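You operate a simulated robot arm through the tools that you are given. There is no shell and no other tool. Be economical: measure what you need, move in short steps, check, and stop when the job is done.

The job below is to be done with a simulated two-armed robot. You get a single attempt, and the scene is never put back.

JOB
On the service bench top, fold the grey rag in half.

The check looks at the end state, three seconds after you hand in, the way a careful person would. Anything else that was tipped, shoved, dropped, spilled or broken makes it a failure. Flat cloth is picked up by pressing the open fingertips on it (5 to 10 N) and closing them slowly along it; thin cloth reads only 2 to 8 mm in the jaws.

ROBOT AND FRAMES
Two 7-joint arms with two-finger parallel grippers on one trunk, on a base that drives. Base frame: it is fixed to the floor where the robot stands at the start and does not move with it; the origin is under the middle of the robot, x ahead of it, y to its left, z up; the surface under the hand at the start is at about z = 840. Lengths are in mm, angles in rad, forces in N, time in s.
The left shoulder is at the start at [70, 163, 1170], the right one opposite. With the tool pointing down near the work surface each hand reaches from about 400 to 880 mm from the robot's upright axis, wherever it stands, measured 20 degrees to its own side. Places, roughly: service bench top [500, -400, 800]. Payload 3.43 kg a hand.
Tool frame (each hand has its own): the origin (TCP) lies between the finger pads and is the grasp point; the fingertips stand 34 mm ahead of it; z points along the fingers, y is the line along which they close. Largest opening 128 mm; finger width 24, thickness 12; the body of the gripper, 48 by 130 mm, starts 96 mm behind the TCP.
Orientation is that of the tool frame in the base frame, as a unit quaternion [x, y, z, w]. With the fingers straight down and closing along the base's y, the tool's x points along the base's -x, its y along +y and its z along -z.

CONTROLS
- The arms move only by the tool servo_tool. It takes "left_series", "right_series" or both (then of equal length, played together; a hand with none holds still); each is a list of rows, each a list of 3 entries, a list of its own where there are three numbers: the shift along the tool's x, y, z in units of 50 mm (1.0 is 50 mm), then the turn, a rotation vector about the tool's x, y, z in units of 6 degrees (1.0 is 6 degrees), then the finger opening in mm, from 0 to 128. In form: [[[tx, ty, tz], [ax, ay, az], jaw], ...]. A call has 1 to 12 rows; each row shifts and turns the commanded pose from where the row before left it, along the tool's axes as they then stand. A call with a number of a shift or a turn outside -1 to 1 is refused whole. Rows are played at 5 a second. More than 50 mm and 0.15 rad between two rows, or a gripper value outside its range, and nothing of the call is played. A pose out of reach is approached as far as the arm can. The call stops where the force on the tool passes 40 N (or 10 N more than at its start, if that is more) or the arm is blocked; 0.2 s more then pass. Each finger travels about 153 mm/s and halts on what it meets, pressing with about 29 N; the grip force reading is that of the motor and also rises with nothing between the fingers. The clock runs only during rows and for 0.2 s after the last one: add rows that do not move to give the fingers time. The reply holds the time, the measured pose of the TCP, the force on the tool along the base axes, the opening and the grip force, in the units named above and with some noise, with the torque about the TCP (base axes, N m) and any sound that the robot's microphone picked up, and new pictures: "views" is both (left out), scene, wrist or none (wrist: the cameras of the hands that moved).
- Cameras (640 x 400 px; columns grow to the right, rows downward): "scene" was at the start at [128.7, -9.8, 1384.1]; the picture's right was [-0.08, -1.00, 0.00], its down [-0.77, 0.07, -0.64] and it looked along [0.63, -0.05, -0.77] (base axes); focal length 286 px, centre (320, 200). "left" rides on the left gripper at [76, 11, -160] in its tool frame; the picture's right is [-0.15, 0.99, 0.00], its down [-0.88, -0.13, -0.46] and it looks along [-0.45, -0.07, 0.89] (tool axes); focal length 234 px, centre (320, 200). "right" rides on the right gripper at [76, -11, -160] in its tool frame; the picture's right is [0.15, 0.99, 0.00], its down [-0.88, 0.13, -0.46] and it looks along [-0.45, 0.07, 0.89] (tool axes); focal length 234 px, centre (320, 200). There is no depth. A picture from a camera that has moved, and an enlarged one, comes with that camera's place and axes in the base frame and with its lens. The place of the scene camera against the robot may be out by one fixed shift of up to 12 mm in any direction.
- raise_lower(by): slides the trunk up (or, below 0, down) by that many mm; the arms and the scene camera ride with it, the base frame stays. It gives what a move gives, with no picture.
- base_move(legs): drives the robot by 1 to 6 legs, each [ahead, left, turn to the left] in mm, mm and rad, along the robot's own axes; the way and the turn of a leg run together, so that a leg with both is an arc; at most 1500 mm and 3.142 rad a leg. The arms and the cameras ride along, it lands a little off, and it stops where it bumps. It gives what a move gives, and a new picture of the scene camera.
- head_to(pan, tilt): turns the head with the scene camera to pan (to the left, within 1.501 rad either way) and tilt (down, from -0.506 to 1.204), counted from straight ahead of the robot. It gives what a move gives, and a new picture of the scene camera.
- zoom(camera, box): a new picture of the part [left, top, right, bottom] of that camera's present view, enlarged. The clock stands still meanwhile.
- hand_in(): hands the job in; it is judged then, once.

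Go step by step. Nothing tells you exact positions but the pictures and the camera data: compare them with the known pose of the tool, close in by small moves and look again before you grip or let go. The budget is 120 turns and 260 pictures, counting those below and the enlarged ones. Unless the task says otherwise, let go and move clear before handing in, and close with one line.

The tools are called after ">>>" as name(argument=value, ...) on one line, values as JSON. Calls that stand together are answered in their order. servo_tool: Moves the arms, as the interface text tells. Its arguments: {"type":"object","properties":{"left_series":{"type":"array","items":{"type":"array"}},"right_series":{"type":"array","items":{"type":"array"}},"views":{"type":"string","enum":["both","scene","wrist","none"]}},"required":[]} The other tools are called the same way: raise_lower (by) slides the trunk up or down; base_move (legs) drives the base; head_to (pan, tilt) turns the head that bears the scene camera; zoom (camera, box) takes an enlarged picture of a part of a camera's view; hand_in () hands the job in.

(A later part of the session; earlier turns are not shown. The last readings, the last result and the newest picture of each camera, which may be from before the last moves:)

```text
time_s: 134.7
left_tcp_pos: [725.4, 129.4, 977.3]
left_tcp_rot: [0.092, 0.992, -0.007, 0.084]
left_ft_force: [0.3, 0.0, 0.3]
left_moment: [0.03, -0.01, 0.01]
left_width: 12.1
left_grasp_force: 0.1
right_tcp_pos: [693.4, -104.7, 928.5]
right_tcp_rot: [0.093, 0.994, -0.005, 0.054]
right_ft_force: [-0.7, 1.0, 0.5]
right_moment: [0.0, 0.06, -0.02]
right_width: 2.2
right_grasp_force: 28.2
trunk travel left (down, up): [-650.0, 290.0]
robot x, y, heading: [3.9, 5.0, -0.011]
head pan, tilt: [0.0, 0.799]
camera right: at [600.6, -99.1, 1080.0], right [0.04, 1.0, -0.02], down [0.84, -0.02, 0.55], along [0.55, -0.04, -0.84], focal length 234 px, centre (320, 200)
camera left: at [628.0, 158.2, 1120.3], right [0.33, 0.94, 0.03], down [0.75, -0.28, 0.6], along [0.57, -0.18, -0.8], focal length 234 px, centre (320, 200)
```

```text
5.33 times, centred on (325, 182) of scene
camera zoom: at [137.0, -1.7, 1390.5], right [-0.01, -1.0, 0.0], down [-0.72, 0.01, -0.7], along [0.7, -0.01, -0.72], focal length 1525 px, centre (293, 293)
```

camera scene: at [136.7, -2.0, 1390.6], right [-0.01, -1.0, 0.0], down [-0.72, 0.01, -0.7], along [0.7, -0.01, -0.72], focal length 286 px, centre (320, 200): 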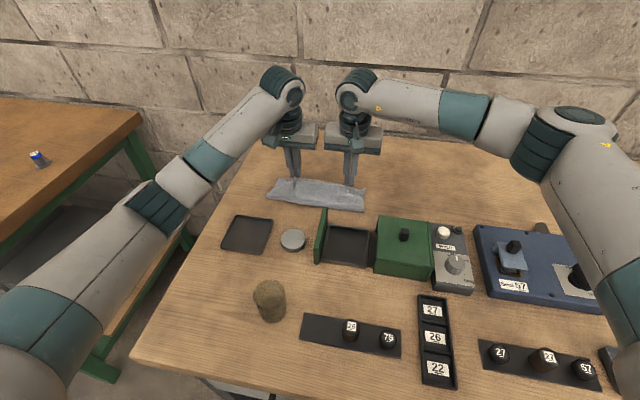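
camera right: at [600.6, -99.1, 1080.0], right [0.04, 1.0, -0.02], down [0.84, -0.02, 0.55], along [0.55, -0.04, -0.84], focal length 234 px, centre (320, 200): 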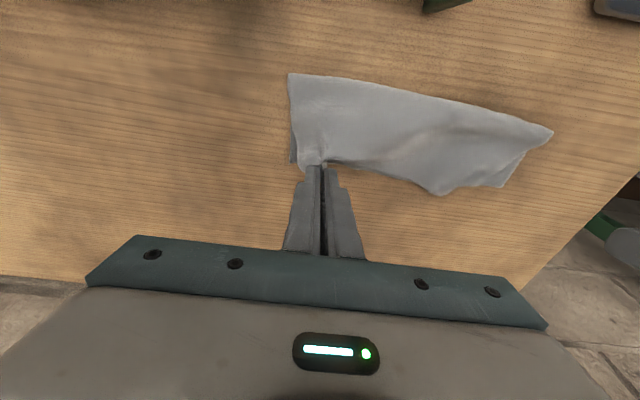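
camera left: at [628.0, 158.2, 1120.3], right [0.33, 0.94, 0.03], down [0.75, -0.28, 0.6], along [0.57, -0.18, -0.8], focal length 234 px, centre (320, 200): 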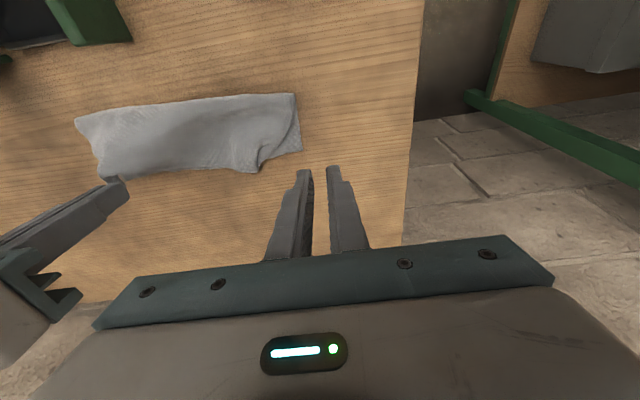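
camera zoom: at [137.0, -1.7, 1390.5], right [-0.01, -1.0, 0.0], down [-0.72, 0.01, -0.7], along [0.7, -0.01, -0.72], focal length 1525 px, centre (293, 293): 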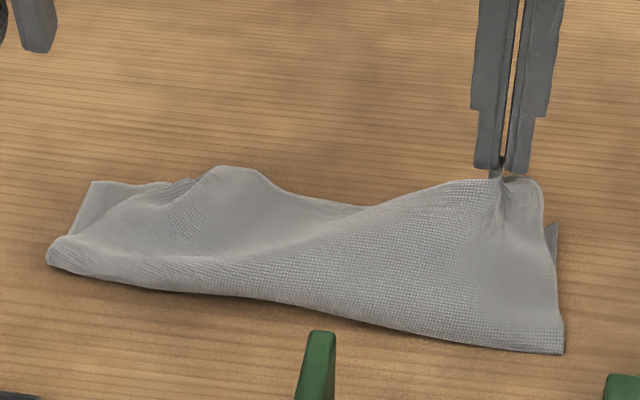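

The right corner now hangs outward. I'll lower it with a slight inboard and far motion, then release.

>>> servo_tool(right_series=[[[-0.06, -0.06, 0.144], [0, 0, 0], 0], [[-0.06, -0.04, 0.144], [0, 0, 0], 0], [[-0.02, 0.05, 0.144], [0, 0, 0], 0], [[0, 0.06, 0.144], [0, 0, 0], 0], [[0, 0.06, 0.144], [0, 0, 0], 0], [[0, 0.06, 0.144], [0, 0, 0], 0], [[0, 0.06, 0.1], [0, 0, 0], 0], [[0, 0, 0], [0, 0, 0], 0]], views="wrist")

>>> zoom(camera="scene", box=[265, 145, 385, 220])

```text
time_s: 136.5
left_tcp_pos: [725.0, 127.6, 977.2]
left_tcp_rot: [0.094, 0.992, -0.007, 0.084]
left_ft_force: [0.6, 0.1, -0.7]
left_moment: [-0.03, 0.0, -0.01]
left_width: 12.1
left_grasp_force: 0.1
right_tcp_pos: [706.9, -95.9, 879.6]
right_tcp_rot: [0.092, 0.994, -0.005, 0.055]
right_ft_force: [-1.4, -0.2, 0.0]
right_moment: [0.0, -0.01, -0.02]
right_width: 1.8
right_grasp_force: 29.0
trunk travel left (down, up): [-650.0, 290.0]
robot x, y, heading: [5.8, 4.7, -0.007]
head pan, tilt: [0.0, 0.799]
camera right: at [614.0, -91.7, 1032.1], right [0.04, 1.0, -0.02], down [0.84, -0.02, 0.55], along [0.55, -0.04, -0.84], focal length 234 px, centre (320, 200)
```

right: 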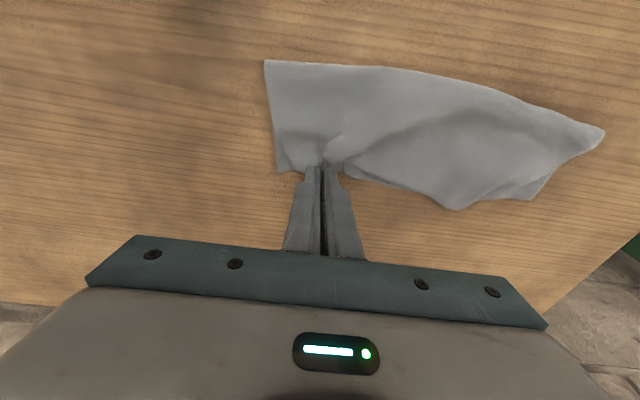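

```text
5.33 times, centred on (325, 182) of scene
camera zoom: at [136.9, -2.0, 1390.5], right [-0.01, -1.0, 0.0], down [-0.72, 0.01, -0.7], along [0.7, -0.01, -0.72], focal length 1525 px, centre (293, 293)
```

zoom: 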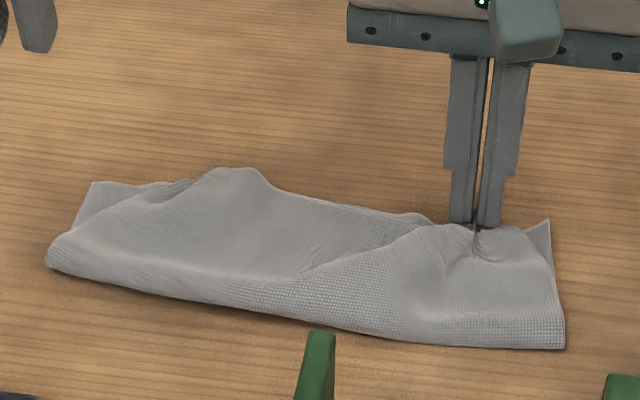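

The right corner is laid. I'll release it and lift away. The left side still has a standing hump at its old grip point, so I'll bring the open left jaws around that.

>>> servo_tool(left_series=[[[0, 0, 0], [0, 0, 0], 30], [[0, 0, 0], [0, 0, 0], 50], [[0, 0, 0], [0, 0, 0], 50], [[0, 0, 0], [0, 0, 0], 50], [[0, 0, 0], [0, 0, 0], 50], [[0, 0, 0], [0, 0, 0], 50], [[-0.085, -0.557, 0.535], [0, 0, 0], 50], [[-0.085, -0.557, 0.535], [0, 0, 0], 50], [[-0.085, -0.557, 0.535], [0, 0, 0], 50], [[0, 0, 0], [0, 0, 0], 50]], right_series=[[[0, 0, 0.04], [0, 0, 0], 0], [[0, 0, 0], [0, 0, 0], 4], [[0, 0, 0], [0, 0, 0], 10], [[0, 0, -0.3], [0, 0, 0], 12], [[0, 0, -1], [0, 0, 0], 12], [[0, -0.7, -0.7], [0, 0, 0], 12], [[0, -0.9, 0], [0, 0, 0], 12], [[0, -0.5, 0], [0, 0, 0], 12], [[0, 0, 0], [0, 0, 0], 12], [[0, 0, 0], [0, 0, 0], 12]], views="wrist")

>>> zoom(camera="left", box=[220, 50, 460, 250])

>>> zoom(camera="scene", box=[265, 145, 385, 220])

```text
time_s: 138.7
left_tcp_pos: [735.1, 40.6, 900.0]
left_tcp_rot: [0.092, 0.992, -0.007, 0.084]
left_ft_force: [0.2, 0.2, -0.1]
left_moment: [0.01, 0.0, -0.02]
left_width: 49.8
left_grasp_force: 0.1
right_tcp_pos: [676.7, -199.1, 978.9]
right_tcp_rot: [0.093, 0.994, -0.006, 0.054]
right_ft_force: [0.0, 0.7, -0.2]
right_moment: [0.01, 0.01, 0.0]
right_width: 12.1
right_grasp_force: 0.0
trunk travel left (down, up): [-650.0, 290.0]
robot x, y, heading: [3.4, 3.1, -0.01]
head pan, tilt: [0.0, 0.799]
camera right: at [584.6, -192.6, 1130.2], right [0.04, 1.0, -0.02], down [0.84, -0.02, 0.55], along [0.55, -0.04, -0.84], focal length 234 px, centre (320, 200)
camera left: at [637.8, 70.8, 1042.8], right [0.33, 0.94, 0.03], down [0.75, -0.28, 0.6], along [0.57, -0.18, -0.8], focal length 234 px, centre (320, 200)
```

right: 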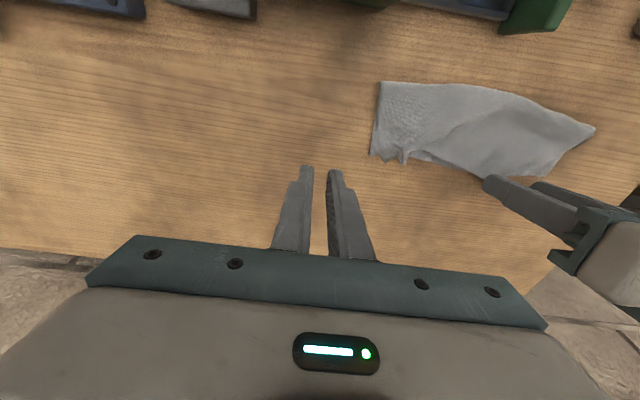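
left: 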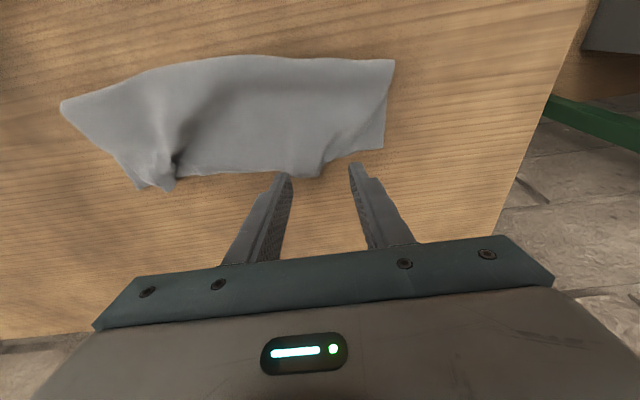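

```text
2.00 times, centred on (340, 150) of left
camera zoom: at [637.8, 70.8, 1042.8], right [0.33, 0.94, 0.03], down [0.75, -0.28, 0.6], along [0.57, -0.18, -0.8], focal length 468 px, centre (280, 300)
```

zoom: 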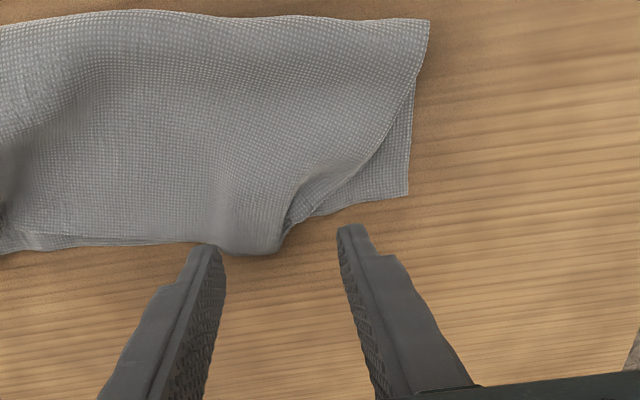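

```text
5.33 times, centred on (325, 182) of scene
camera zoom: at [136.6, -1.4, 1390.6], right [-0.01, -1.0, 0.0], down [-0.72, 0.01, -0.7], along [0.7, -0.01, -0.72], focal length 1525 px, centre (293, 293)
```

zoom: 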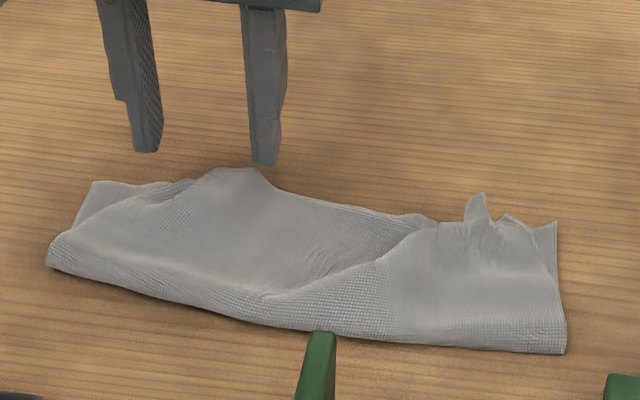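

>>> servo_tool(left_series=[[[0.07, -0.28, 0], [0, 0, 0], 46], [[0.035, 0, 0.2], [0, 0, 0], 46], [[0.035, 0, 0.2], [0, 0, 0], 46], [[0.004, 0, 0.03], [0, 0, 0], 46], [[0, 0, 0], [0, 0, 0], 46]], views="none")

>>> zoom(camera="left", box=[220, 50, 460, 250])

```text
time_s: 139.9
left_tcp_pos: [727.7, 27.0, 877.7]
left_tcp_rot: [0.093, 0.992, -0.007, 0.086]
left_ft_force: [-0.7, 0.4, 3.6]
left_moment: [0.04, 0.01, -0.02]
left_width: 46.3
left_grasp_force: 0.0
right_tcp_pos: [676.9, -198.3, 978.9]
right_tcp_rot: [0.094, 0.994, -0.006, 0.054]
right_ft_force: [0.1, -0.4, -0.3]
right_moment: [-0.04, 0.01, 0.01]
right_width: 12.2
right_grasp_force: 0.0
trunk travel left (down, up): [-650.0, 290.0]
robot x, y, heading: [4.7, 2.1, -0.007]
head pan, tilt: [0.0, 0.799]
```

```text
2.00 times, centred on (340, 150) of left
camera zoom: at [631.7, 57.7, 1021.3], right [0.33, 0.95, 0.03], down [0.75, -0.28, 0.6], along [0.57, -0.18, -0.8], focal length 468 px, centre (280, 300)
```

zoom: 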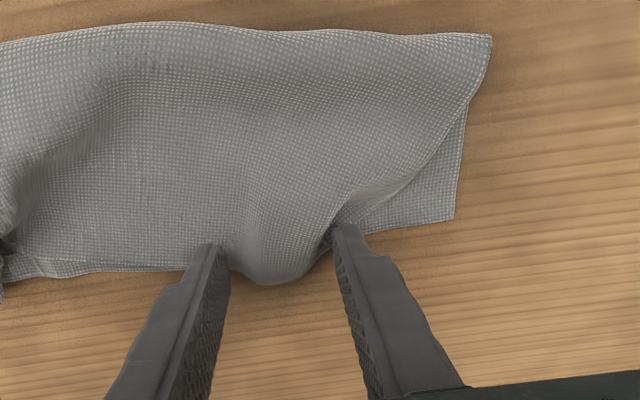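

The hump is neatly between the jaws. I'll raise 1 mm and close.

>>> servo_tool(left_series=[[[0, 0, -0.025], [0, 0, 0], 42], [[0, 0, 0], [0, 0, 0], 36], [[0, 0, 0], [0, 0, 0], 30], [[0, 0, 0], [0, 0, 0], 24], [[0, 0, 0], [0, 0, 0], 18], [[0, 0, 0], [0, 0, 0], 12], [[0, 0, 0], [0, 0, 0], 6], [[0, 0, 0], [0, 0, 0], 0], [[0, 0, 0], [0, 0, 0], 0], [[0, 0, 0], [0, 0, 0], 0]], views="none")

>>> zoom(camera="left", box=[220, 50, 460, 250])

```text
time_s: 142.1
left_tcp_pos: [728.5, 28.0, 879.0]
left_tcp_rot: [0.092, 0.992, -0.007, 0.084]
left_ft_force: [0.1, 0.7, 2.9]
left_moment: [0.02, -0.01, 0.02]
left_width: 2.9
left_grasp_force: 28.9
right_tcp_pos: [676.8, -198.6, 979.3]
right_tcp_rot: [0.093, 0.994, -0.005, 0.054]
right_ft_force: [0.0, 0.4, 0.4]
right_moment: [0.0, -0.02, 0.03]
right_width: 11.9
right_grasp_force: 0.0
trunk travel left (down, up): [-650.0, 290.0]
robot x, y, heading: [0.7, 2.3, -0.009]
head pan, tilt: [0.0, 0.799]
```

```text
2.00 times, centred on (340, 150) of left
camera zoom: at [631.4, 57.6, 1022.0], right [0.33, 0.94, 0.03], down [0.75, -0.28, 0.6], along [0.57, -0.18, -0.8], focal length 468 px, centre (280, 300)
```

zoom: 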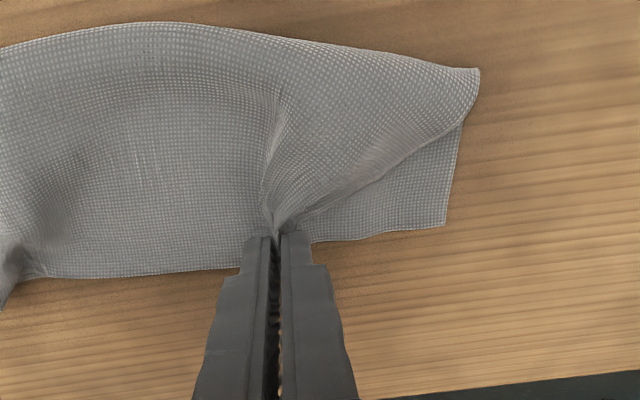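

Gripped. Now I'll lift and move outward to the left so the tucked corner pulls free.

>>> servo_tool(left_series=[[[-0.03, 0.05, -0.25], [0, 0, 0], 0], [[-0.03, 0.1, -0.25], [0, 0, 0], 0], [[-0.03, 0.15, -0.25], [0, 0, 0], 0], [[-0.03, 0.15, -0.25], [0, 0, 0], 0], [[0, 0.15, -0.1], [0, 0, 0], 0], [[0, 0.15, 0], [0, 0, 0], 0], [[0, 0, 0], [0, 0, 0], 0], [[0, 0, 0], [0, 0, 0], 0]], views="wrist")

>>> zoom(camera="scene", box=[255, 145, 375, 220])

```text
time_s: 143.9
left_tcp_pos: [732.1, 65.6, 933.6]
left_tcp_rot: [0.094, 0.992, -0.007, 0.085]
left_ft_force: [0.1, 0.8, -0.3]
left_moment: [0.03, -0.06, -0.02]
left_width: 3.2
left_grasp_force: 28.9
right_tcp_pos: [677.9, -198.1, 979.2]
right_tcp_rot: [0.093, 0.994, -0.005, 0.055]
right_ft_force: [0.8, 0.9, 0.6]
right_moment: [0.0, 0.01, 0.0]
right_width: 11.8
right_grasp_force: 0.0
trunk travel left (down, up): [-650.0, 290.0]
robot x, y, heading: [3.6, -2.2, -0.009]
head pan, tilt: [0.0, 0.799]
camera left: at [635.2, 95.2, 1077.1], right [0.33, 0.94, 0.03], down [0.75, -0.28, 0.6], along [0.57, -0.18, -0.8], focal length 234 px, centre (320, 200)
```

left: 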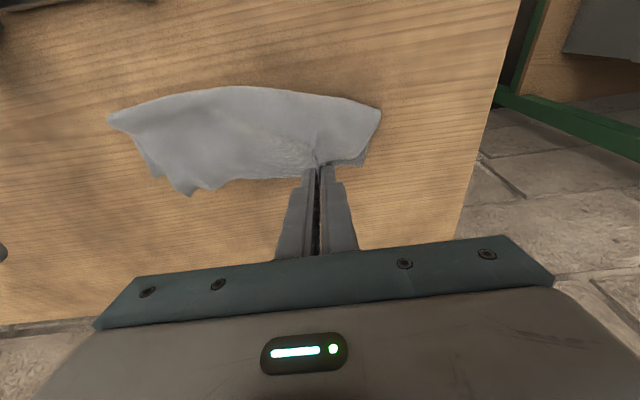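

```text
5.33 times, centred on (315, 182) of scene
camera zoom: at [137.0, -1.9, 1390.5], right [-0.01, -1.0, 0.0], down [-0.72, 0.01, -0.7], along [0.7, -0.01, -0.72], focal length 1525 px, centre (347, 293)
```

zoom: 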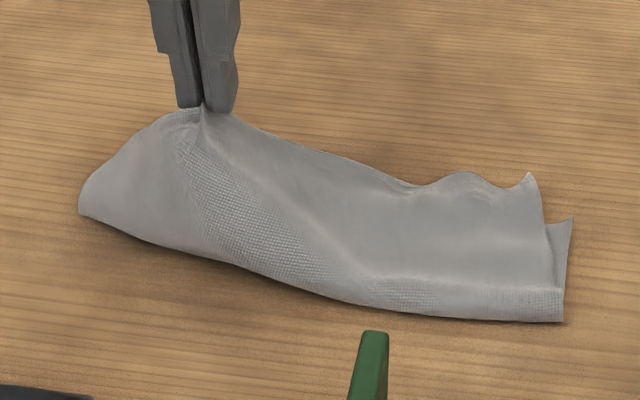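

The left corner now hangs free on the outside. I'll lower it with an inboard motion so it lands flat.

>>> servo_tool(left_series=[[[0.026, 0.03, 0.151], [0, 0, 0], 0], [[0.026, -0.05, 0.151], [0, 0, 0], 0], [[0.026, -0.07, 0.151], [0, 0, 0], 0], [[0.026, -0.07, 0.151], [0, 0, 0], 0], [[0.026, -0.07, 0.151], [0, 0, 0], 0], [[0.026, -0.07, 0.151], [0, 0, 0], 0], [[0.026, -0.07, 0.13], [0, 0, 0], 0], [[0, 0, 0], [0, 0, 0], 0]], views="none")

>>> zoom(camera="left", box=[220, 50, 460, 250])

>>> zoom(camera="scene", box=[255, 145, 375, 220])

```text
time_s: 145.7
left_tcp_pos: [727.2, 47.8, 881.8]
left_tcp_rot: [0.094, 0.992, -0.008, 0.085]
left_ft_force: [0.8, 0.4, 0.0]
left_moment: [0.02, 0.01, 0.0]
left_width: 2.8
left_grasp_force: 28.7
right_tcp_pos: [677.9, -198.2, 978.8]
right_tcp_rot: [0.093, 0.994, -0.005, 0.054]
right_ft_force: [0.0, 0.1, 0.0]
right_moment: [0.01, -0.01, -0.04]
right_width: 11.9
right_grasp_force: 0.1
trunk travel left (down, up): [-650.0, 290.0]
robot x, y, heading: [7.0, 4.0, -0.007]
head pan, tilt: [0.0, 0.799]
```

```text
2.00 times, centred on (340, 150) of left
camera zoom: at [631.3, 77.2, 1024.8], right [0.33, 0.94, 0.03], down [0.75, -0.28, 0.6], along [0.57, -0.18, -0.8], focal length 468 px, centre (280, 300)
```

zoom: 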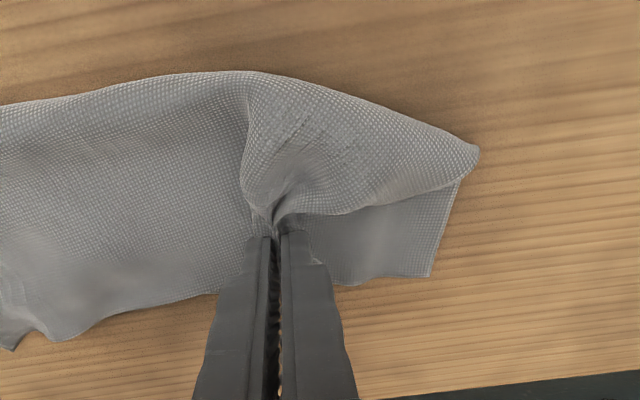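

```text
5.33 times, centred on (315, 182) of scene
camera zoom: at [136.9, -1.9, 1390.5], right [-0.01, -1.0, 0.0], down [-0.72, 0.01, -0.7], along [0.7, -0.01, -0.72], focal length 1525 px, centre (347, 293)
```

zoom: 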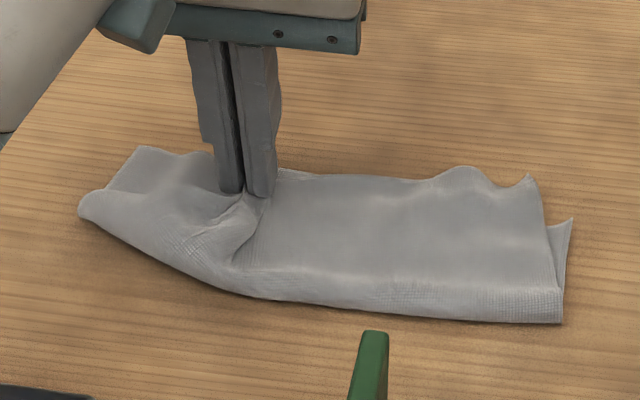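

The corner is still tucked, and the edge sits short of the lower layer's far edge. I'll lift again, carry it past the far-left corner, touch down there, then draw back near and inboard so the corner trails outward.

>>> servo_tool(left_series=[[[-0.226, 0.088, -0.204], [0, 0, 0], 0], [[-0.226, 0.088, -0.204], [0, 0, 0], 0], [[-0.226, 0.088, -0.204], [0, 0, 0], 0], [[-0.226, 0.088, -0.204], [0, 0, 0], 0], [[-0.226, 0.088, -0.204], [0, 0, 0], 0], [[0.037, 0, 0.217], [0, 0, 0], 0], [[0.037, 0, 0.217], [0, 0, 0], 0], [[0.037, 0, 0.217], [0, 0, 0], 0], [[0.037, 0, 0.217], [0, 0, 0], 0], [[0.16, -0.129, 0.073], [0, 0, 0], 0], [[0.16, -0.129, 0.073], [0, 0, 0], 0], [[0.16, -0.129, 0.073], [0, 0, 0], 0]], views="none")

>>> zoom(camera="left", box=[220, 50, 460, 250])

>>> zoom(camera="scene", box=[255, 145, 375, 220])

```text
time_s: 148.3
left_tcp_pos: [754.2, 43.9, 883.5]
left_tcp_rot: [0.093, 0.992, -0.007, 0.084]
left_ft_force: [0.5, 0.1, 0.1]
left_moment: [-0.02, 0.0, 0.01]
left_width: 2.8
left_grasp_force: 29.3
right_tcp_pos: [676.3, -198.0, 978.2]
right_tcp_rot: [0.093, 0.994, -0.006, 0.054]
right_ft_force: [-0.2, -0.3, 0.3]
right_moment: [-0.01, 0.05, 0.01]
right_width: 12.0
right_grasp_force: 0.0
trunk travel left (down, up): [-650.0, 290.0]
robot x, y, heading: [0.2, 3.4, -0.01]
head pan, tilt: [0.0, 0.799]
```

```text
2.00 times, centred on (340, 150) of left
camera zoom: at [657.0, 74.2, 1026.5], right [0.33, 0.95, 0.03], down [0.75, -0.28, 0.6], along [0.57, -0.18, -0.8], focal length 468 px, centre (280, 300)
```

zoom: 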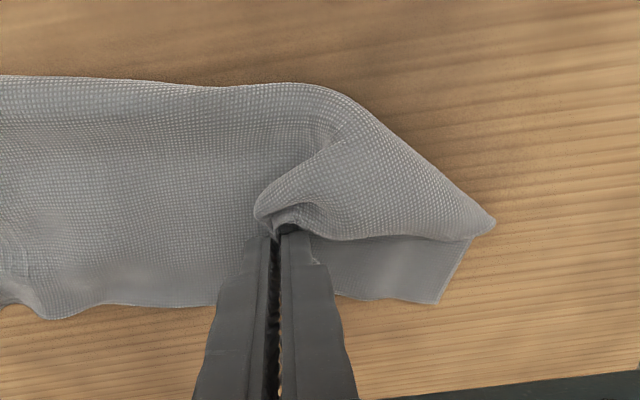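

```text
5.33 times, centred on (315, 182) of scene
camera zoom: at [136.8, -2.1, 1390.6], right [-0.01, -1.0, 0.0], down [-0.72, 0.01, -0.7], along [0.7, -0.01, -0.72], focal length 1525 px, centre (347, 293)
```

zoom: 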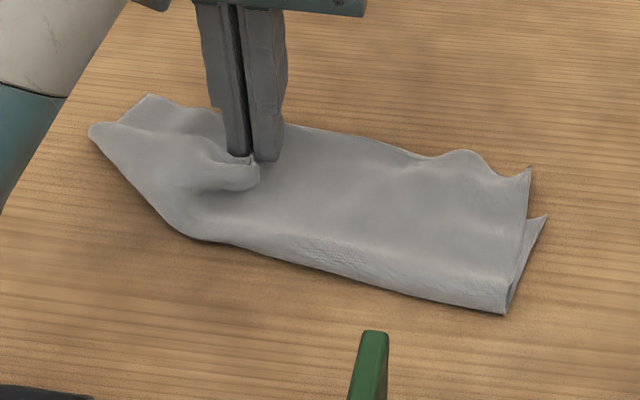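

It looks like the left hand has gripped both layers together, since the whole end moves with it. I'll release there, rise clear, and look at the state.

>>> servo_tool(left_series=[[[0, 0, 0.08], [0, 0, 0], 0], [[0, 0, 0], [0, 0, 0], 6], [[0, 0, 0], [0, 0, 0], 14], [[0, 0, 0], [0, 0, 0], 24], [[0, 0, -0.3], [0, 0, 0], 30], [[0, 0, -0.9], [0, 0, 0], 30], [[0, 0, -0.9], [0, 0, 0], 30], [[0, 0.9, 0], [0, 0, 0], 30], [[0, 0.9, 0], [0, 0, 0], 30]], views="wrist")

>>> zoom(camera="left", box=[90, 80, 330, 230])

>>> zoom(camera="scene", box=[255, 145, 375, 220])

```text
time_s: 150.3
left_tcp_pos: [750.7, 137.1, 981.6]
left_tcp_rot: [0.093, 0.992, -0.007, 0.084]
left_ft_force: [0.5, 0.3, 0.5]
left_moment: [-0.04, 0.0, 0.02]
left_width: 29.9
left_grasp_force: 0.1
right_tcp_pos: [677.5, -196.4, 980.3]
right_tcp_rot: [0.093, 0.994, -0.005, 0.054]
right_ft_force: [0.7, 0.7, -0.2]
right_moment: [-0.02, 0.0, 0.0]
right_width: 12.0
right_grasp_force: 0.0
trunk travel left (down, up): [-650.0, 290.0]
robot x, y, heading: [1.5, 4.0, -0.01]
head pan, tilt: [0.0, 0.799]
camera left: at [654.5, 167.3, 1124.9], right [0.33, 0.94, 0.03], down [0.75, -0.28, 0.6], along [0.57, -0.18, -0.8], focal length 234 px, centre (320, 200)
```

left: 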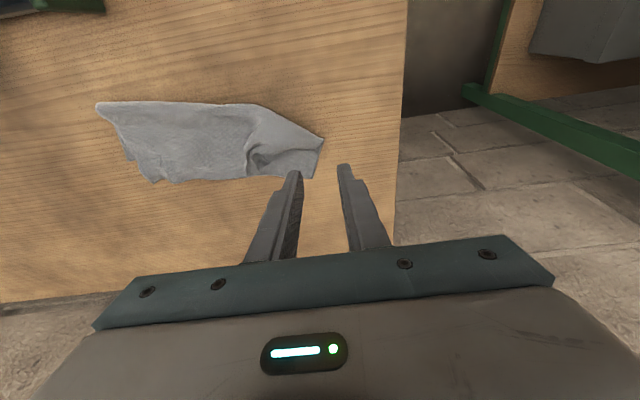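

```text
2.67 times, centred on (210, 155) of left
camera zoom: at [654.5, 167.3, 1124.9], right [0.33, 0.94, 0.03], down [0.75, -0.28, 0.6], along [0.57, -0.18, -0.8], focal length 624 px, centre (613, 320)
```

zoom: 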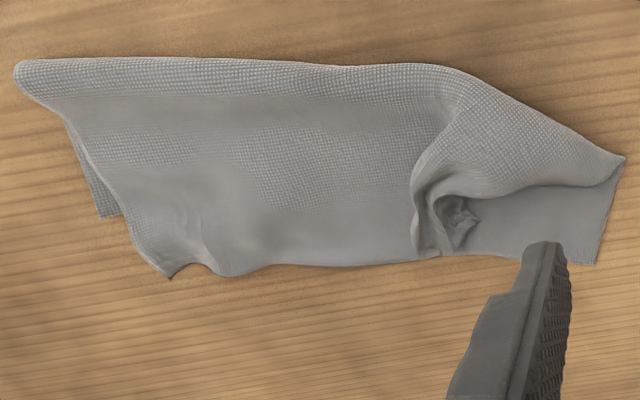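

```text
5.33 times, centred on (315, 182) of scene
camera zoom: at [136.7, -0.6, 1390.6], right [-0.01, -1.0, 0.0], down [-0.72, 0.01, -0.7], along [0.7, -0.01, -0.72], focal length 1525 px, centre (347, 293)
```

zoom: 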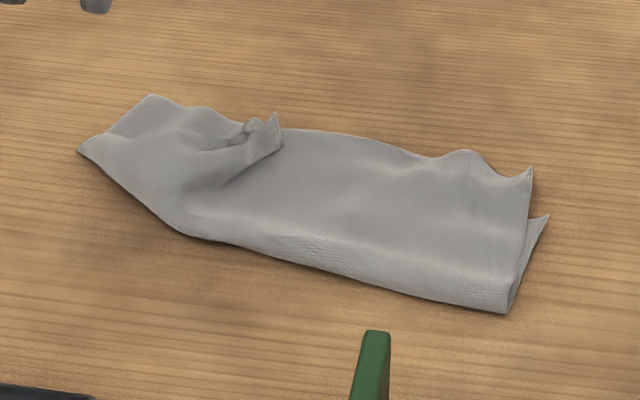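

The left end has a standing ridge, with the tucked corner peeking out. I'll grip only that ridge, keeping the tips about 5 mm above the table to avoid the lower layer.

>>> servo_tool(left_series=[[[0, -0.9, 0], [0, 0, 0], 44], [[0, -0.916, 0], [0, 0, 0], 44], [[-0.043, 0, 0.507], [0, 0, 0], 44], [[-0.043, 0, 0.507], [0, 0, 0], 44], [[-0.043, 0, 0.507], [0, 0, 0], 44], [[-0.043, 0, 0.47], [0, 0, 0], 44], [[0, 0, 0], [0, 0, 0], 44]], views="none")

>>> zoom(camera="left", box=[220, 50, 460, 250])

>>> zoom(camera="scene", box=[255, 145, 375, 220])

```text
time_s: 151.9
left_tcp_pos: [760.9, 43.7, 885.5]
left_tcp_rot: [0.093, 0.992, -0.007, 0.085]
left_ft_force: [0.2, 0.8, -0.2]
left_moment: [-0.04, -0.02, 0.01]
left_width: 44.1
left_grasp_force: 0.1
right_tcp_pos: [676.8, -197.9, 978.0]
right_tcp_rot: [0.093, 0.994, -0.006, 0.053]
right_ft_force: [-1.4, -1.2, 0.1]
right_moment: [0.01, 0.0, 0.02]
right_width: 11.8
right_grasp_force: 0.1
trunk travel left (down, up): [-650.0, 290.0]
robot x, y, heading: [7.3, 0.1, -0.003]
head pan, tilt: [0.0, 0.799]
```

```text
2.00 times, centred on (340, 150) of left
camera zoom: at [663.5, 72.6, 1028.5], right [0.33, 0.94, 0.03], down [0.75, -0.28, 0.6], along [0.57, -0.18, -0.8], focal length 468 px, centre (280, 300)
```

zoom: 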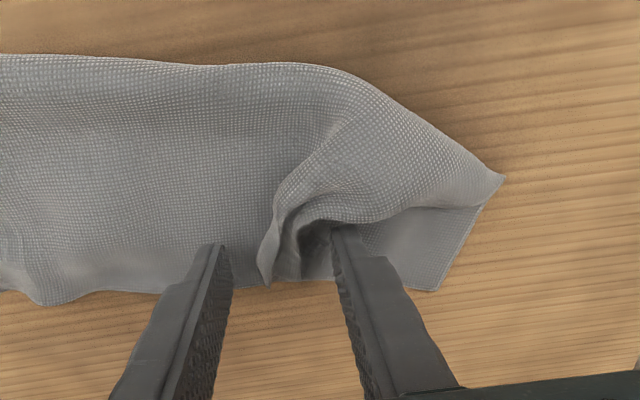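

```text
5.33 times, centred on (315, 182) of scene
camera zoom: at [136.6, -2.1, 1390.6], right [-0.01, -1.0, 0.0], down [-0.72, 0.01, -0.7], along [0.7, -0.01, -0.72], focal length 1525 px, centre (347, 293)
```

zoom: 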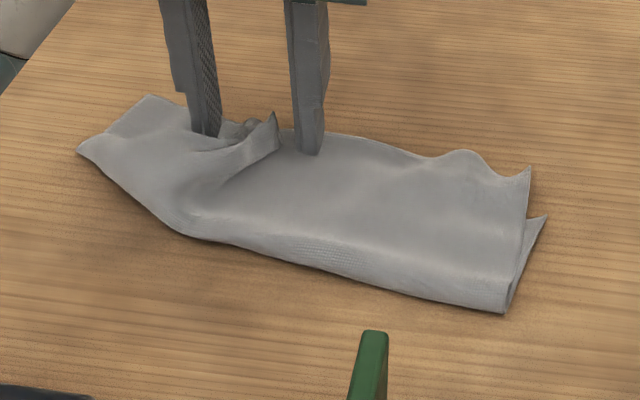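

>>> servo_tool(left_series=[[[0.02, 0, 0.03], [0, 0, 0], 36], [[0, 0, 0], [0, 0, 0], 28], [[0, 0, 0], [0, 0, 0], 20], [[0, 0, 0], [0, 0, 0], 12], [[0, 0, 0], [0, 0, 0], 5], [[0, 0, 0], [0, 0, 0], 0], [[0, 0, 0], [0, 0, 0], 0], [[-0.03, 0, -0.25], [0, 0, 0], 0], [[-0.03, 0.05, -0.25], [0, 0, 0], 0], [[-0.03, 0.1, -0.25], [0, 0, 0], 0], [[-0.03, 0.1, -0.25], [0, 0, 0], 0], [[0, 0, 0], [0, 0, 0], 0]], views="none")

>>> zoom(camera="left", box=[180, 50, 460, 250])

>>> zoom(camera="scene", box=[255, 145, 375, 220])

```text
time_s: 154.5
left_tcp_pos: [760.5, 55.9, 933.8]
left_tcp_rot: [0.092, 0.992, -0.007, 0.084]
left_ft_force: [0.4, -0.4, -0.4]
left_moment: [-0.02, 0.01, -0.01]
left_width: 3.5
left_grasp_force: 29.2
right_tcp_pos: [676.8, -199.5, 978.6]
right_tcp_rot: [0.093, 0.994, -0.005, 0.054]
right_ft_force: [0.1, -0.2, -0.1]
right_moment: [-0.01, 0.02, 0.01]
right_width: 12.0
right_grasp_force: 0.1
trunk travel left (down, up): [-650.0, 290.0]
robot x, y, heading: [4.7, 4.1, -0.008]
head pan, tilt: [0.0, 0.799]
```

```text
2.00 times, centred on (320, 150) of left
camera zoom: at [664.0, 85.6, 1077.3], right [0.33, 0.95, 0.03], down [0.75, -0.28, 0.6], along [0.57, -0.18, -0.8], focal length 468 px, centre (320, 300)
```

zoom: 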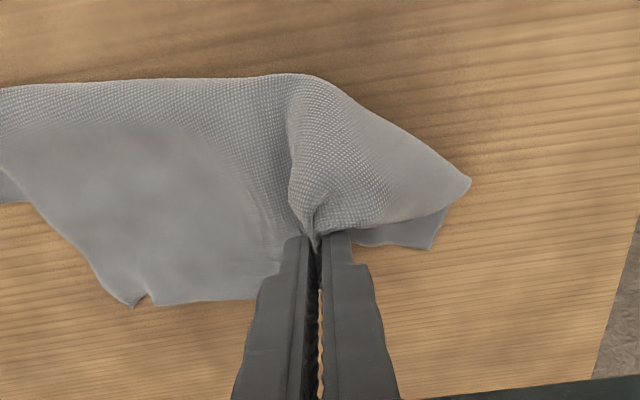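

```text
5.33 times, centred on (315, 182) of scene
camera zoom: at [137.1, -2.0, 1390.5], right [-0.01, -1.0, 0.0], down [-0.72, 0.01, -0.7], along [0.7, -0.01, -0.72], focal length 1525 px, centre (347, 293)
```

zoom: 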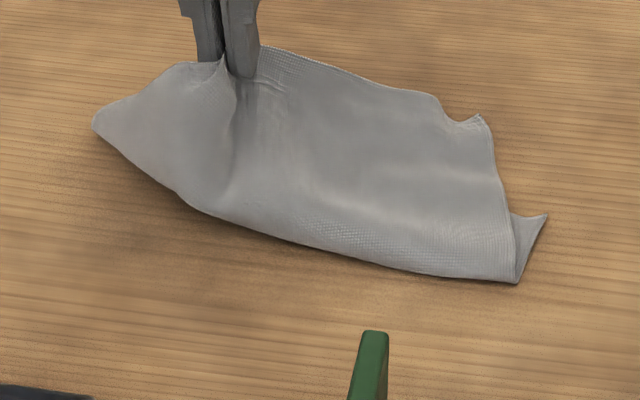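

The ridge came up while the lower layer stayed down. I'll carry it outward and far, then lower with a near/inboard drag so the corner flap trails outward, release, and inspect.

>>> servo_tool(left_series=[[[-0.164, 0.15, 0.0], [0, 0, 0], 0], [[-0.164, 0.15, 0.0], [0, 0, 0], 0], [[-0.164, 0.15, 0.0], [0, 0, 0], 0], [[0.129, -0.08, 0.16], [0, 0, 0], 0], [[0.129, -0.08, 0.16], [0, 0, 0], 0], [[0.129, -0.08, 0.16], [0, 0, 0], 0], [[0.129, -0.08, 0.16], [0, 0, 0], 0], [[0.129, -0.08, 0.16], [0, 0, 0], 0], [[0.03, 0, 0.13], [0, 0, 0], 0], [[0, 0, 0], [0, 0, 0], 8], [[0, 0, -0.4], [0, 0, 0], 14], [[0, 0, -1], [0, 0, 0], 14]], views="none")

>>> servo_tool(left_series=[[[0, 0.5, -0.8], [0, 0, 0], 14], [[0, 1, 0], [0, 0, 0], 14], [[0, 0.6, 0], [0, 0, 0], 14]], views="wrist")

>>> zoom(camera="scene", box=[255, 140, 375, 215])

```text
time_s: 157.1
left_tcp_pos: [746.0, 61.2, 957.7]
left_tcp_rot: [0.094, 0.992, -0.008, 0.084]
left_ft_force: [0.0, 0.1, 0.0]
left_moment: [-0.01, -0.04, 0.03]
left_width: 14.0
left_grasp_force: 0.0
right_tcp_pos: [677.6, -196.6, 979.0]
right_tcp_rot: [0.093, 0.994, -0.006, 0.053]
right_ft_force: [-0.3, 0.4, 0.5]
right_moment: [-0.05, -0.03, 0.01]
right_width: 12.2
right_grasp_force: 0.1
trunk travel left (down, up): [-650.0, 290.0]
robot x, y, heading: [3.9, 2.7, -0.006]
head pan, tilt: [0.0, 0.799]
```

```text
time_s: 157.9
left_tcp_pos: [760.0, 163.9, 996.5]
left_tcp_rot: [0.094, 0.992, -0.008, 0.083]
left_ft_force: [0.0, -0.2, 1.0]
left_moment: [0.03, 0.02, 0.03]
left_width: 14.1
left_grasp_force: 0.1
right_tcp_pos: [677.7, -197.5, 979.4]
right_tcp_rot: [0.093, 0.994, -0.006, 0.054]
right_ft_force: [-0.1, 0.2, 0.5]
right_moment: [-0.02, -0.03, 0.03]
right_width: 12.0
right_grasp_force: 0.2
trunk travel left (down, up): [-650.0, 290.0]
robot x, y, heading: [4.2, 0.5, -0.013]
head pan, tilt: [0.0, 0.799]
camera left: at [663.3, 193.9, 1140.2], right [0.33, 0.94, 0.03], down [0.75, -0.28, 0.6], along [0.57, -0.18, -0.8], focal length 234 px, centre (320, 200)
```

left: 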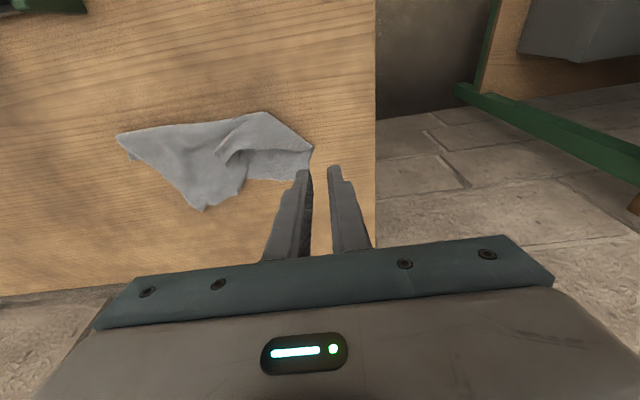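

```text
5.33 times, centred on (315, 178) of scene
camera zoom: at [136.9, -1.8, 1390.5], right [-0.01, -1.0, 0.0], down [-0.72, 0.01, -0.7], along [0.7, -0.01, -0.72], focal length 1525 px, centre (347, 320)
```

zoom: 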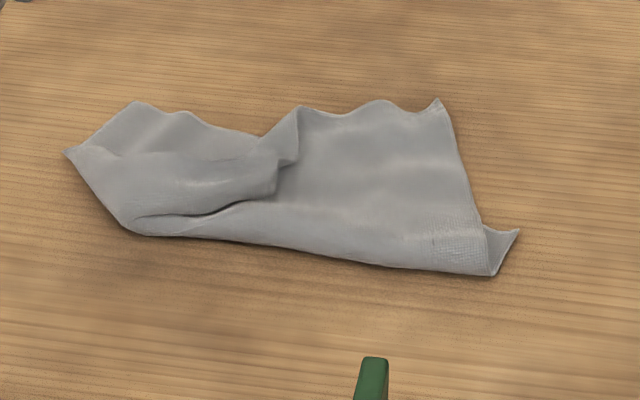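

The left end has become a loose pleat. I'll take a closer look to find the corner before deciding how to straighten it.

>>> zoom(camera="left", box=[110, 90, 330, 230])

>>> zoom(camera="scene", box=[262, 152, 332, 194])

```text
2.86 times, centred on (220, 160) of left
camera zoom: at [663.3, 193.9, 1140.2], right [0.33, 0.94, 0.03], down [0.75, -0.28, 0.6], along [0.57, -0.18, -0.8], focal length 669 px, centre (606, 314)
```

zoom: 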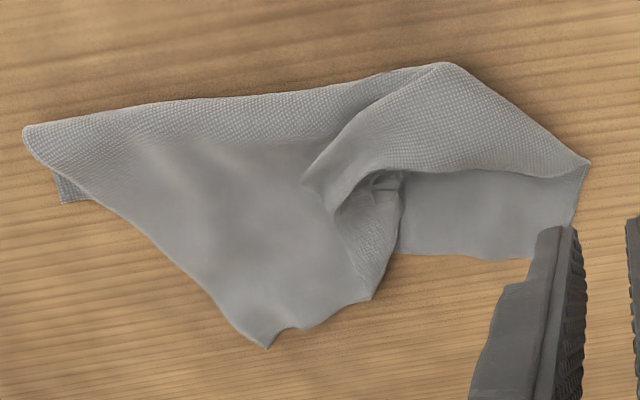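

```text
9.14 times, centred on (297, 173) of scene
camera zoom: at [136.9, -1.8, 1390.5], right [-0.01, -1.0, 0.0], down [-0.72, 0.01, -0.7], along [0.7, -0.01, -0.72], focal length 2615 px, centre (530, 447)
```

zoom: 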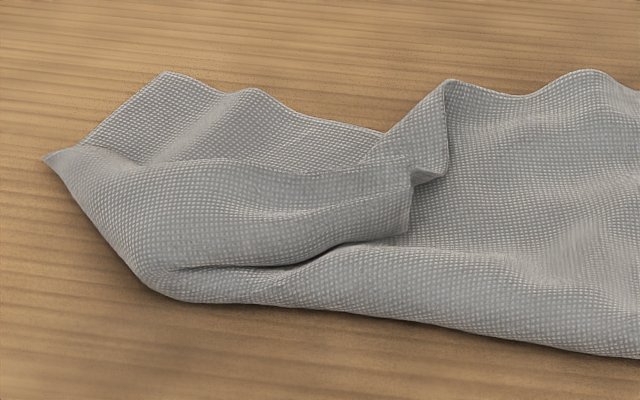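

The left end has swung too far out, at about x=790–840, to straighten there. The stack drags well under fingertip pressure, so I'll first drag the left end back nearer.

>>> servo_tool(left_series=[[[-0.14, -0.207, 0.775], [0, 0, 0], 0], [[-0.14, -0.207, 0.775], [0, 0, 0], 0], [[-0.14, -0.207, 0.775], [0, 0, 0], 0], [[0.02, 0, 0.1], [0, 0, 0], 0], [[0.006, 0, 0.03], [0, 0, 0], 0], [[0, 0, 0], [0, 0, 0], 0]], views="none")

>>> zoom(camera="left", box=[180, 50, 460, 250])

```text
time_s: 159.3
left_tcp_pos: [795.0, 128.1, 877.9]
left_tcp_rot: [0.093, 0.992, -0.007, 0.084]
left_ft_force: [0.5, 0.0, 0.5]
left_moment: [0.0, -0.02, 0.01]
left_width: 0.0
left_grasp_force: 29.3
right_tcp_pos: [678.2, -198.2, 979.3]
right_tcp_rot: [0.093, 0.994, -0.005, 0.054]
right_ft_force: [0.2, -0.6, 0.0]
right_moment: [-0.04, 0.03, -0.03]
right_width: 11.7
right_grasp_force: 0.0
trunk travel left (down, up): [-650.0, 290.0]
robot x, y, heading: [4.0, 1.9, -0.01]
head pan, tilt: [0.0, 0.799]
```

```text
2.00 times, centred on (320, 150) of left
camera zoom: at [698.0, 156.7, 1021.1], right [0.33, 0.94, 0.03], down [0.75, -0.28, 0.6], along [0.57, -0.18, -0.8], focal length 468 px, centre (320, 300)
```

zoom: 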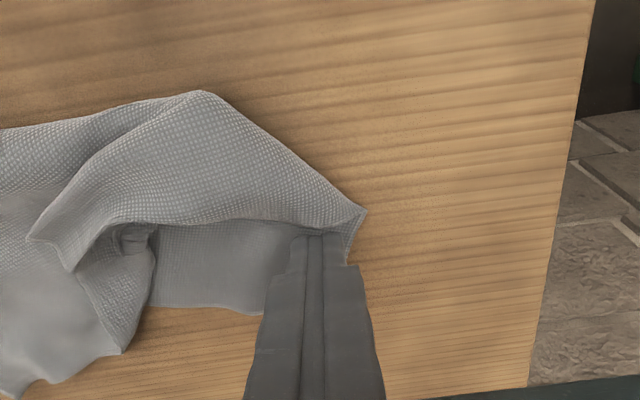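

>>> servo_tool(left_series=[[[0.004, 0, 0.024], [0, 0, 0], 0], [[0.002, 0, 0.016], [0, 0, 0], 0], [[0.174, -0.033, -0.03], [0, 0, 0], 0], [[0.174, -0.033, -0.03], [0, 0, 0], 0], [[0.174, -0.033, -0.03], [0, 0, 0], 0], [[0.174, -0.033, -0.03], [0, 0, 0], 0], [[0.174, -0.033, -0.03], [0, 0, 0], 0], [[0.174, -0.033, -0.03], [0, 0, 0], 0], [[0.174, -0.033, -0.03], [0, 0, 0], 0], [[0.174, -0.033, -0.03], [0, 0, 0], 0], [[0.174, -0.033, -0.03], [0, 0, 0], 0], [[0, 0, 0], [0, 0, 0], 0]], views="none")

>>> zoom(camera="scene", box=[245, 145, 385, 225])

```text
time_s: 161.9
left_tcp_pos: [713.4, 128.1, 877.4]
left_tcp_rot: [0.093, 0.992, -0.008, 0.086]
left_ft_force: [2.4, 0.9, 16.3]
left_moment: [0.03, -0.04, 0.02]
left_width: 0.0
left_grasp_force: 29.1
right_tcp_pos: [674.8, -198.3, 978.6]
right_tcp_rot: [0.093, 0.994, -0.005, 0.054]
right_ft_force: [-0.2, -0.5, 0.8]
right_moment: [0.0, -0.02, 0.01]
right_width: 12.1
right_grasp_force: 0.1
trunk travel left (down, up): [-650.0, 290.0]
robot x, y, heading: [3.1, 1.2, -0.008]
head pan, tilt: [0.0, 0.799]
```

```text
4.57 times, centred on (315, 185) of scene
camera zoom: at [135.4, -2.3, 1390.8], right [-0.01, -1.0, 0.0], down [-0.72, 0.01, -0.7], along [0.7, -0.01, -0.72], focal length 1307 px, centre (343, 269)
```

zoom: 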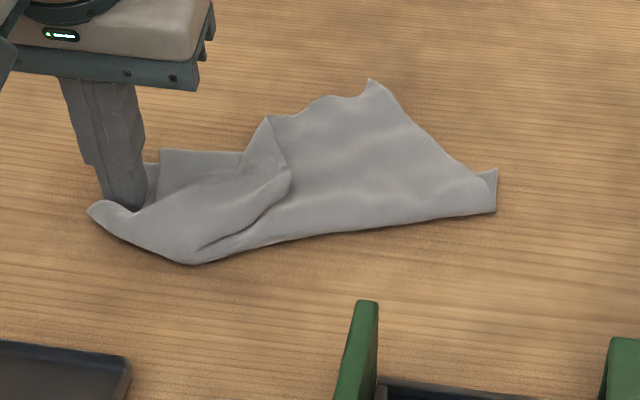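

The rag is now square to the bench and nearer. I'll hover the left hand over the pleat to see the curled-in corner and grip that directly.

>>> servo_tool(left_series=[[[0, 0, -0.6], [0, 0, 0], 0], [[-0.2, -0.3, -0.6], [0, 0, 0], 10], [[-0.4, -0.5, 0], [0, 0, 0], 20], [[-0.3, -0.3, 0], [0, 0, 0], 30], [[0, 0, 0], [0, 0, 0], 30]], views="none")

>>> zoom(camera="left", box=[160, 40, 460, 250])

```text
time_s: 163.1
left_tcp_pos: [736.6, 67.0, 942.3]
left_tcp_rot: [0.093, 0.992, -0.007, 0.084]
left_ft_force: [-0.3, 0.6, -1.0]
left_moment: [-0.02, -0.02, 0.01]
left_width: 30.0
left_grasp_force: 0.0
right_tcp_pos: [677.1, -197.8, 978.5]
right_tcp_rot: [0.093, 0.994, -0.006, 0.054]
right_ft_force: [-0.6, -0.1, -0.6]
right_moment: [0.01, -0.02, 0.01]
right_width: 11.8
right_grasp_force: 0.1
trunk travel left (down, up): [-650.0, 290.0]
robot x, y, heading: [4.2, 1.4, -0.012]
head pan, tilt: [0.0, 0.799]
```

```text
1.90 times, centred on (310, 145) of left
camera zoom: at [640.1, 96.4, 1085.0], right [0.33, 0.94, 0.03], down [0.75, -0.28, 0.6], along [0.57, -0.18, -0.8], focal length 446 px, centre (339, 305)
```

zoom: 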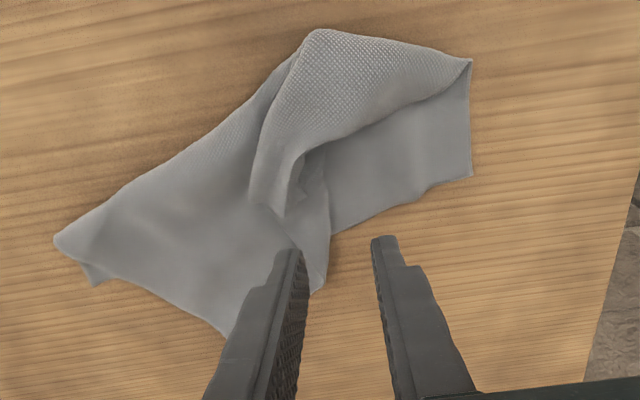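

I can see it now: the top layer is skewed, with its right corner BR about 75 mm too far left, and that makes the pleat. I'll pin the left end with the left fingertips and drag the single top layer to the right with the right fingertips.

>>> servo_tool(left_series=[[[0.13, 0.475, 0], [0, 0, 0], 10], [[0.13, 0.475, 0], [0, 0, 0], 0], [[0.1, 0, 0.55], [0, 0, 0], 0], [[0.1, 0, 0.55], [0, 0, 0], 0], [[0, 0, 0.1], [0, 0, 0], 0], [[0, 0, 0], [0, 0, 0], 0], [[0, 0, 0], [0, 0, 0], 0], [[0, 0, 0], [0, 0, 0], 0]], right_series=[[[-0.34, 0.84, 0.037], [0, 0, 0], 10], [[-0.34, 0.84, 0.037], [0, 0, 0], 0], [[-0.34, 0.84, 0.037], [0, 0, 0], 0], [[-0.34, 0.84, 0.037], [0, 0, 0], 0], [[-0.34, 0.84, 0.037], [0, 0, 0], 0], [[0.1, 0, 0.9], [0, 0, 0], 0], [[0.1, 0, 0.9], [0, 0, 0], 0], [[0, 0, 0], [0, 0, 0], 0]], views="scene")

>>> zoom(camera="right", box=[160, 40, 480, 250])

```text
time_s: 164.9
left_tcp_pos: [732.2, 114.4, 879.5]
left_tcp_rot: [0.093, 0.992, -0.007, 0.085]
left_ft_force: [0.3, 0.1, -0.2]
left_moment: [0.0, -0.06, 0.0]
left_width: 0.0
left_grasp_force: 29.4
right_tcp_pos: [800.3, -8.0, 889.2]
right_tcp_rot: [0.092, 0.994, -0.005, 0.054]
right_ft_force: [-0.3, -0.7, 0.3]
right_moment: [0.0, 0.0, 0.01]
right_width: 0.0
right_grasp_force: 29.2
trunk travel left (down, up): [-650.0, 290.0]
robot x, y, heading: [1.7, 4.1, -0.009]
head pan, tilt: [0.0, 0.799]
camera scene: at [136.3, -1.9, 1390.6], right [-0.01, -1.0, 0.0], down [-0.72, 0.01, -0.7], along [0.7, -0.01, -0.72], focal length 286 px, centre (320, 200)
```

scene: 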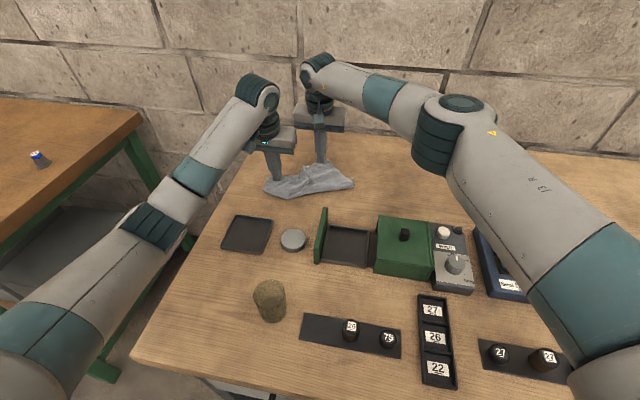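

```text
1.90 times, centred on (320, 145) of right
camera zoom: at [707.7, -2.6, 1040.6], right [0.04, 1.0, -0.02], down [0.84, -0.02, 0.55], along [0.55, -0.04, -0.84], focal length 446 px, centre (320, 305)
```

zoom: 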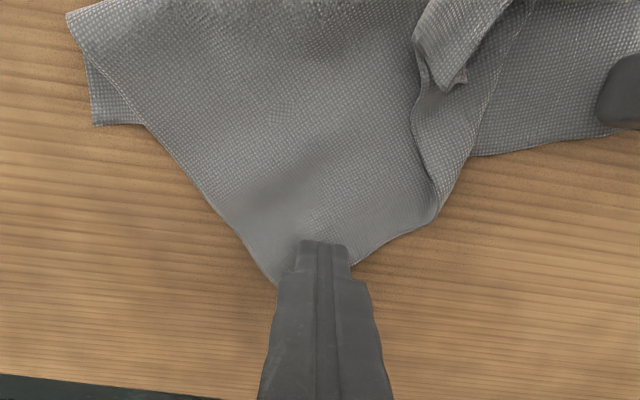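

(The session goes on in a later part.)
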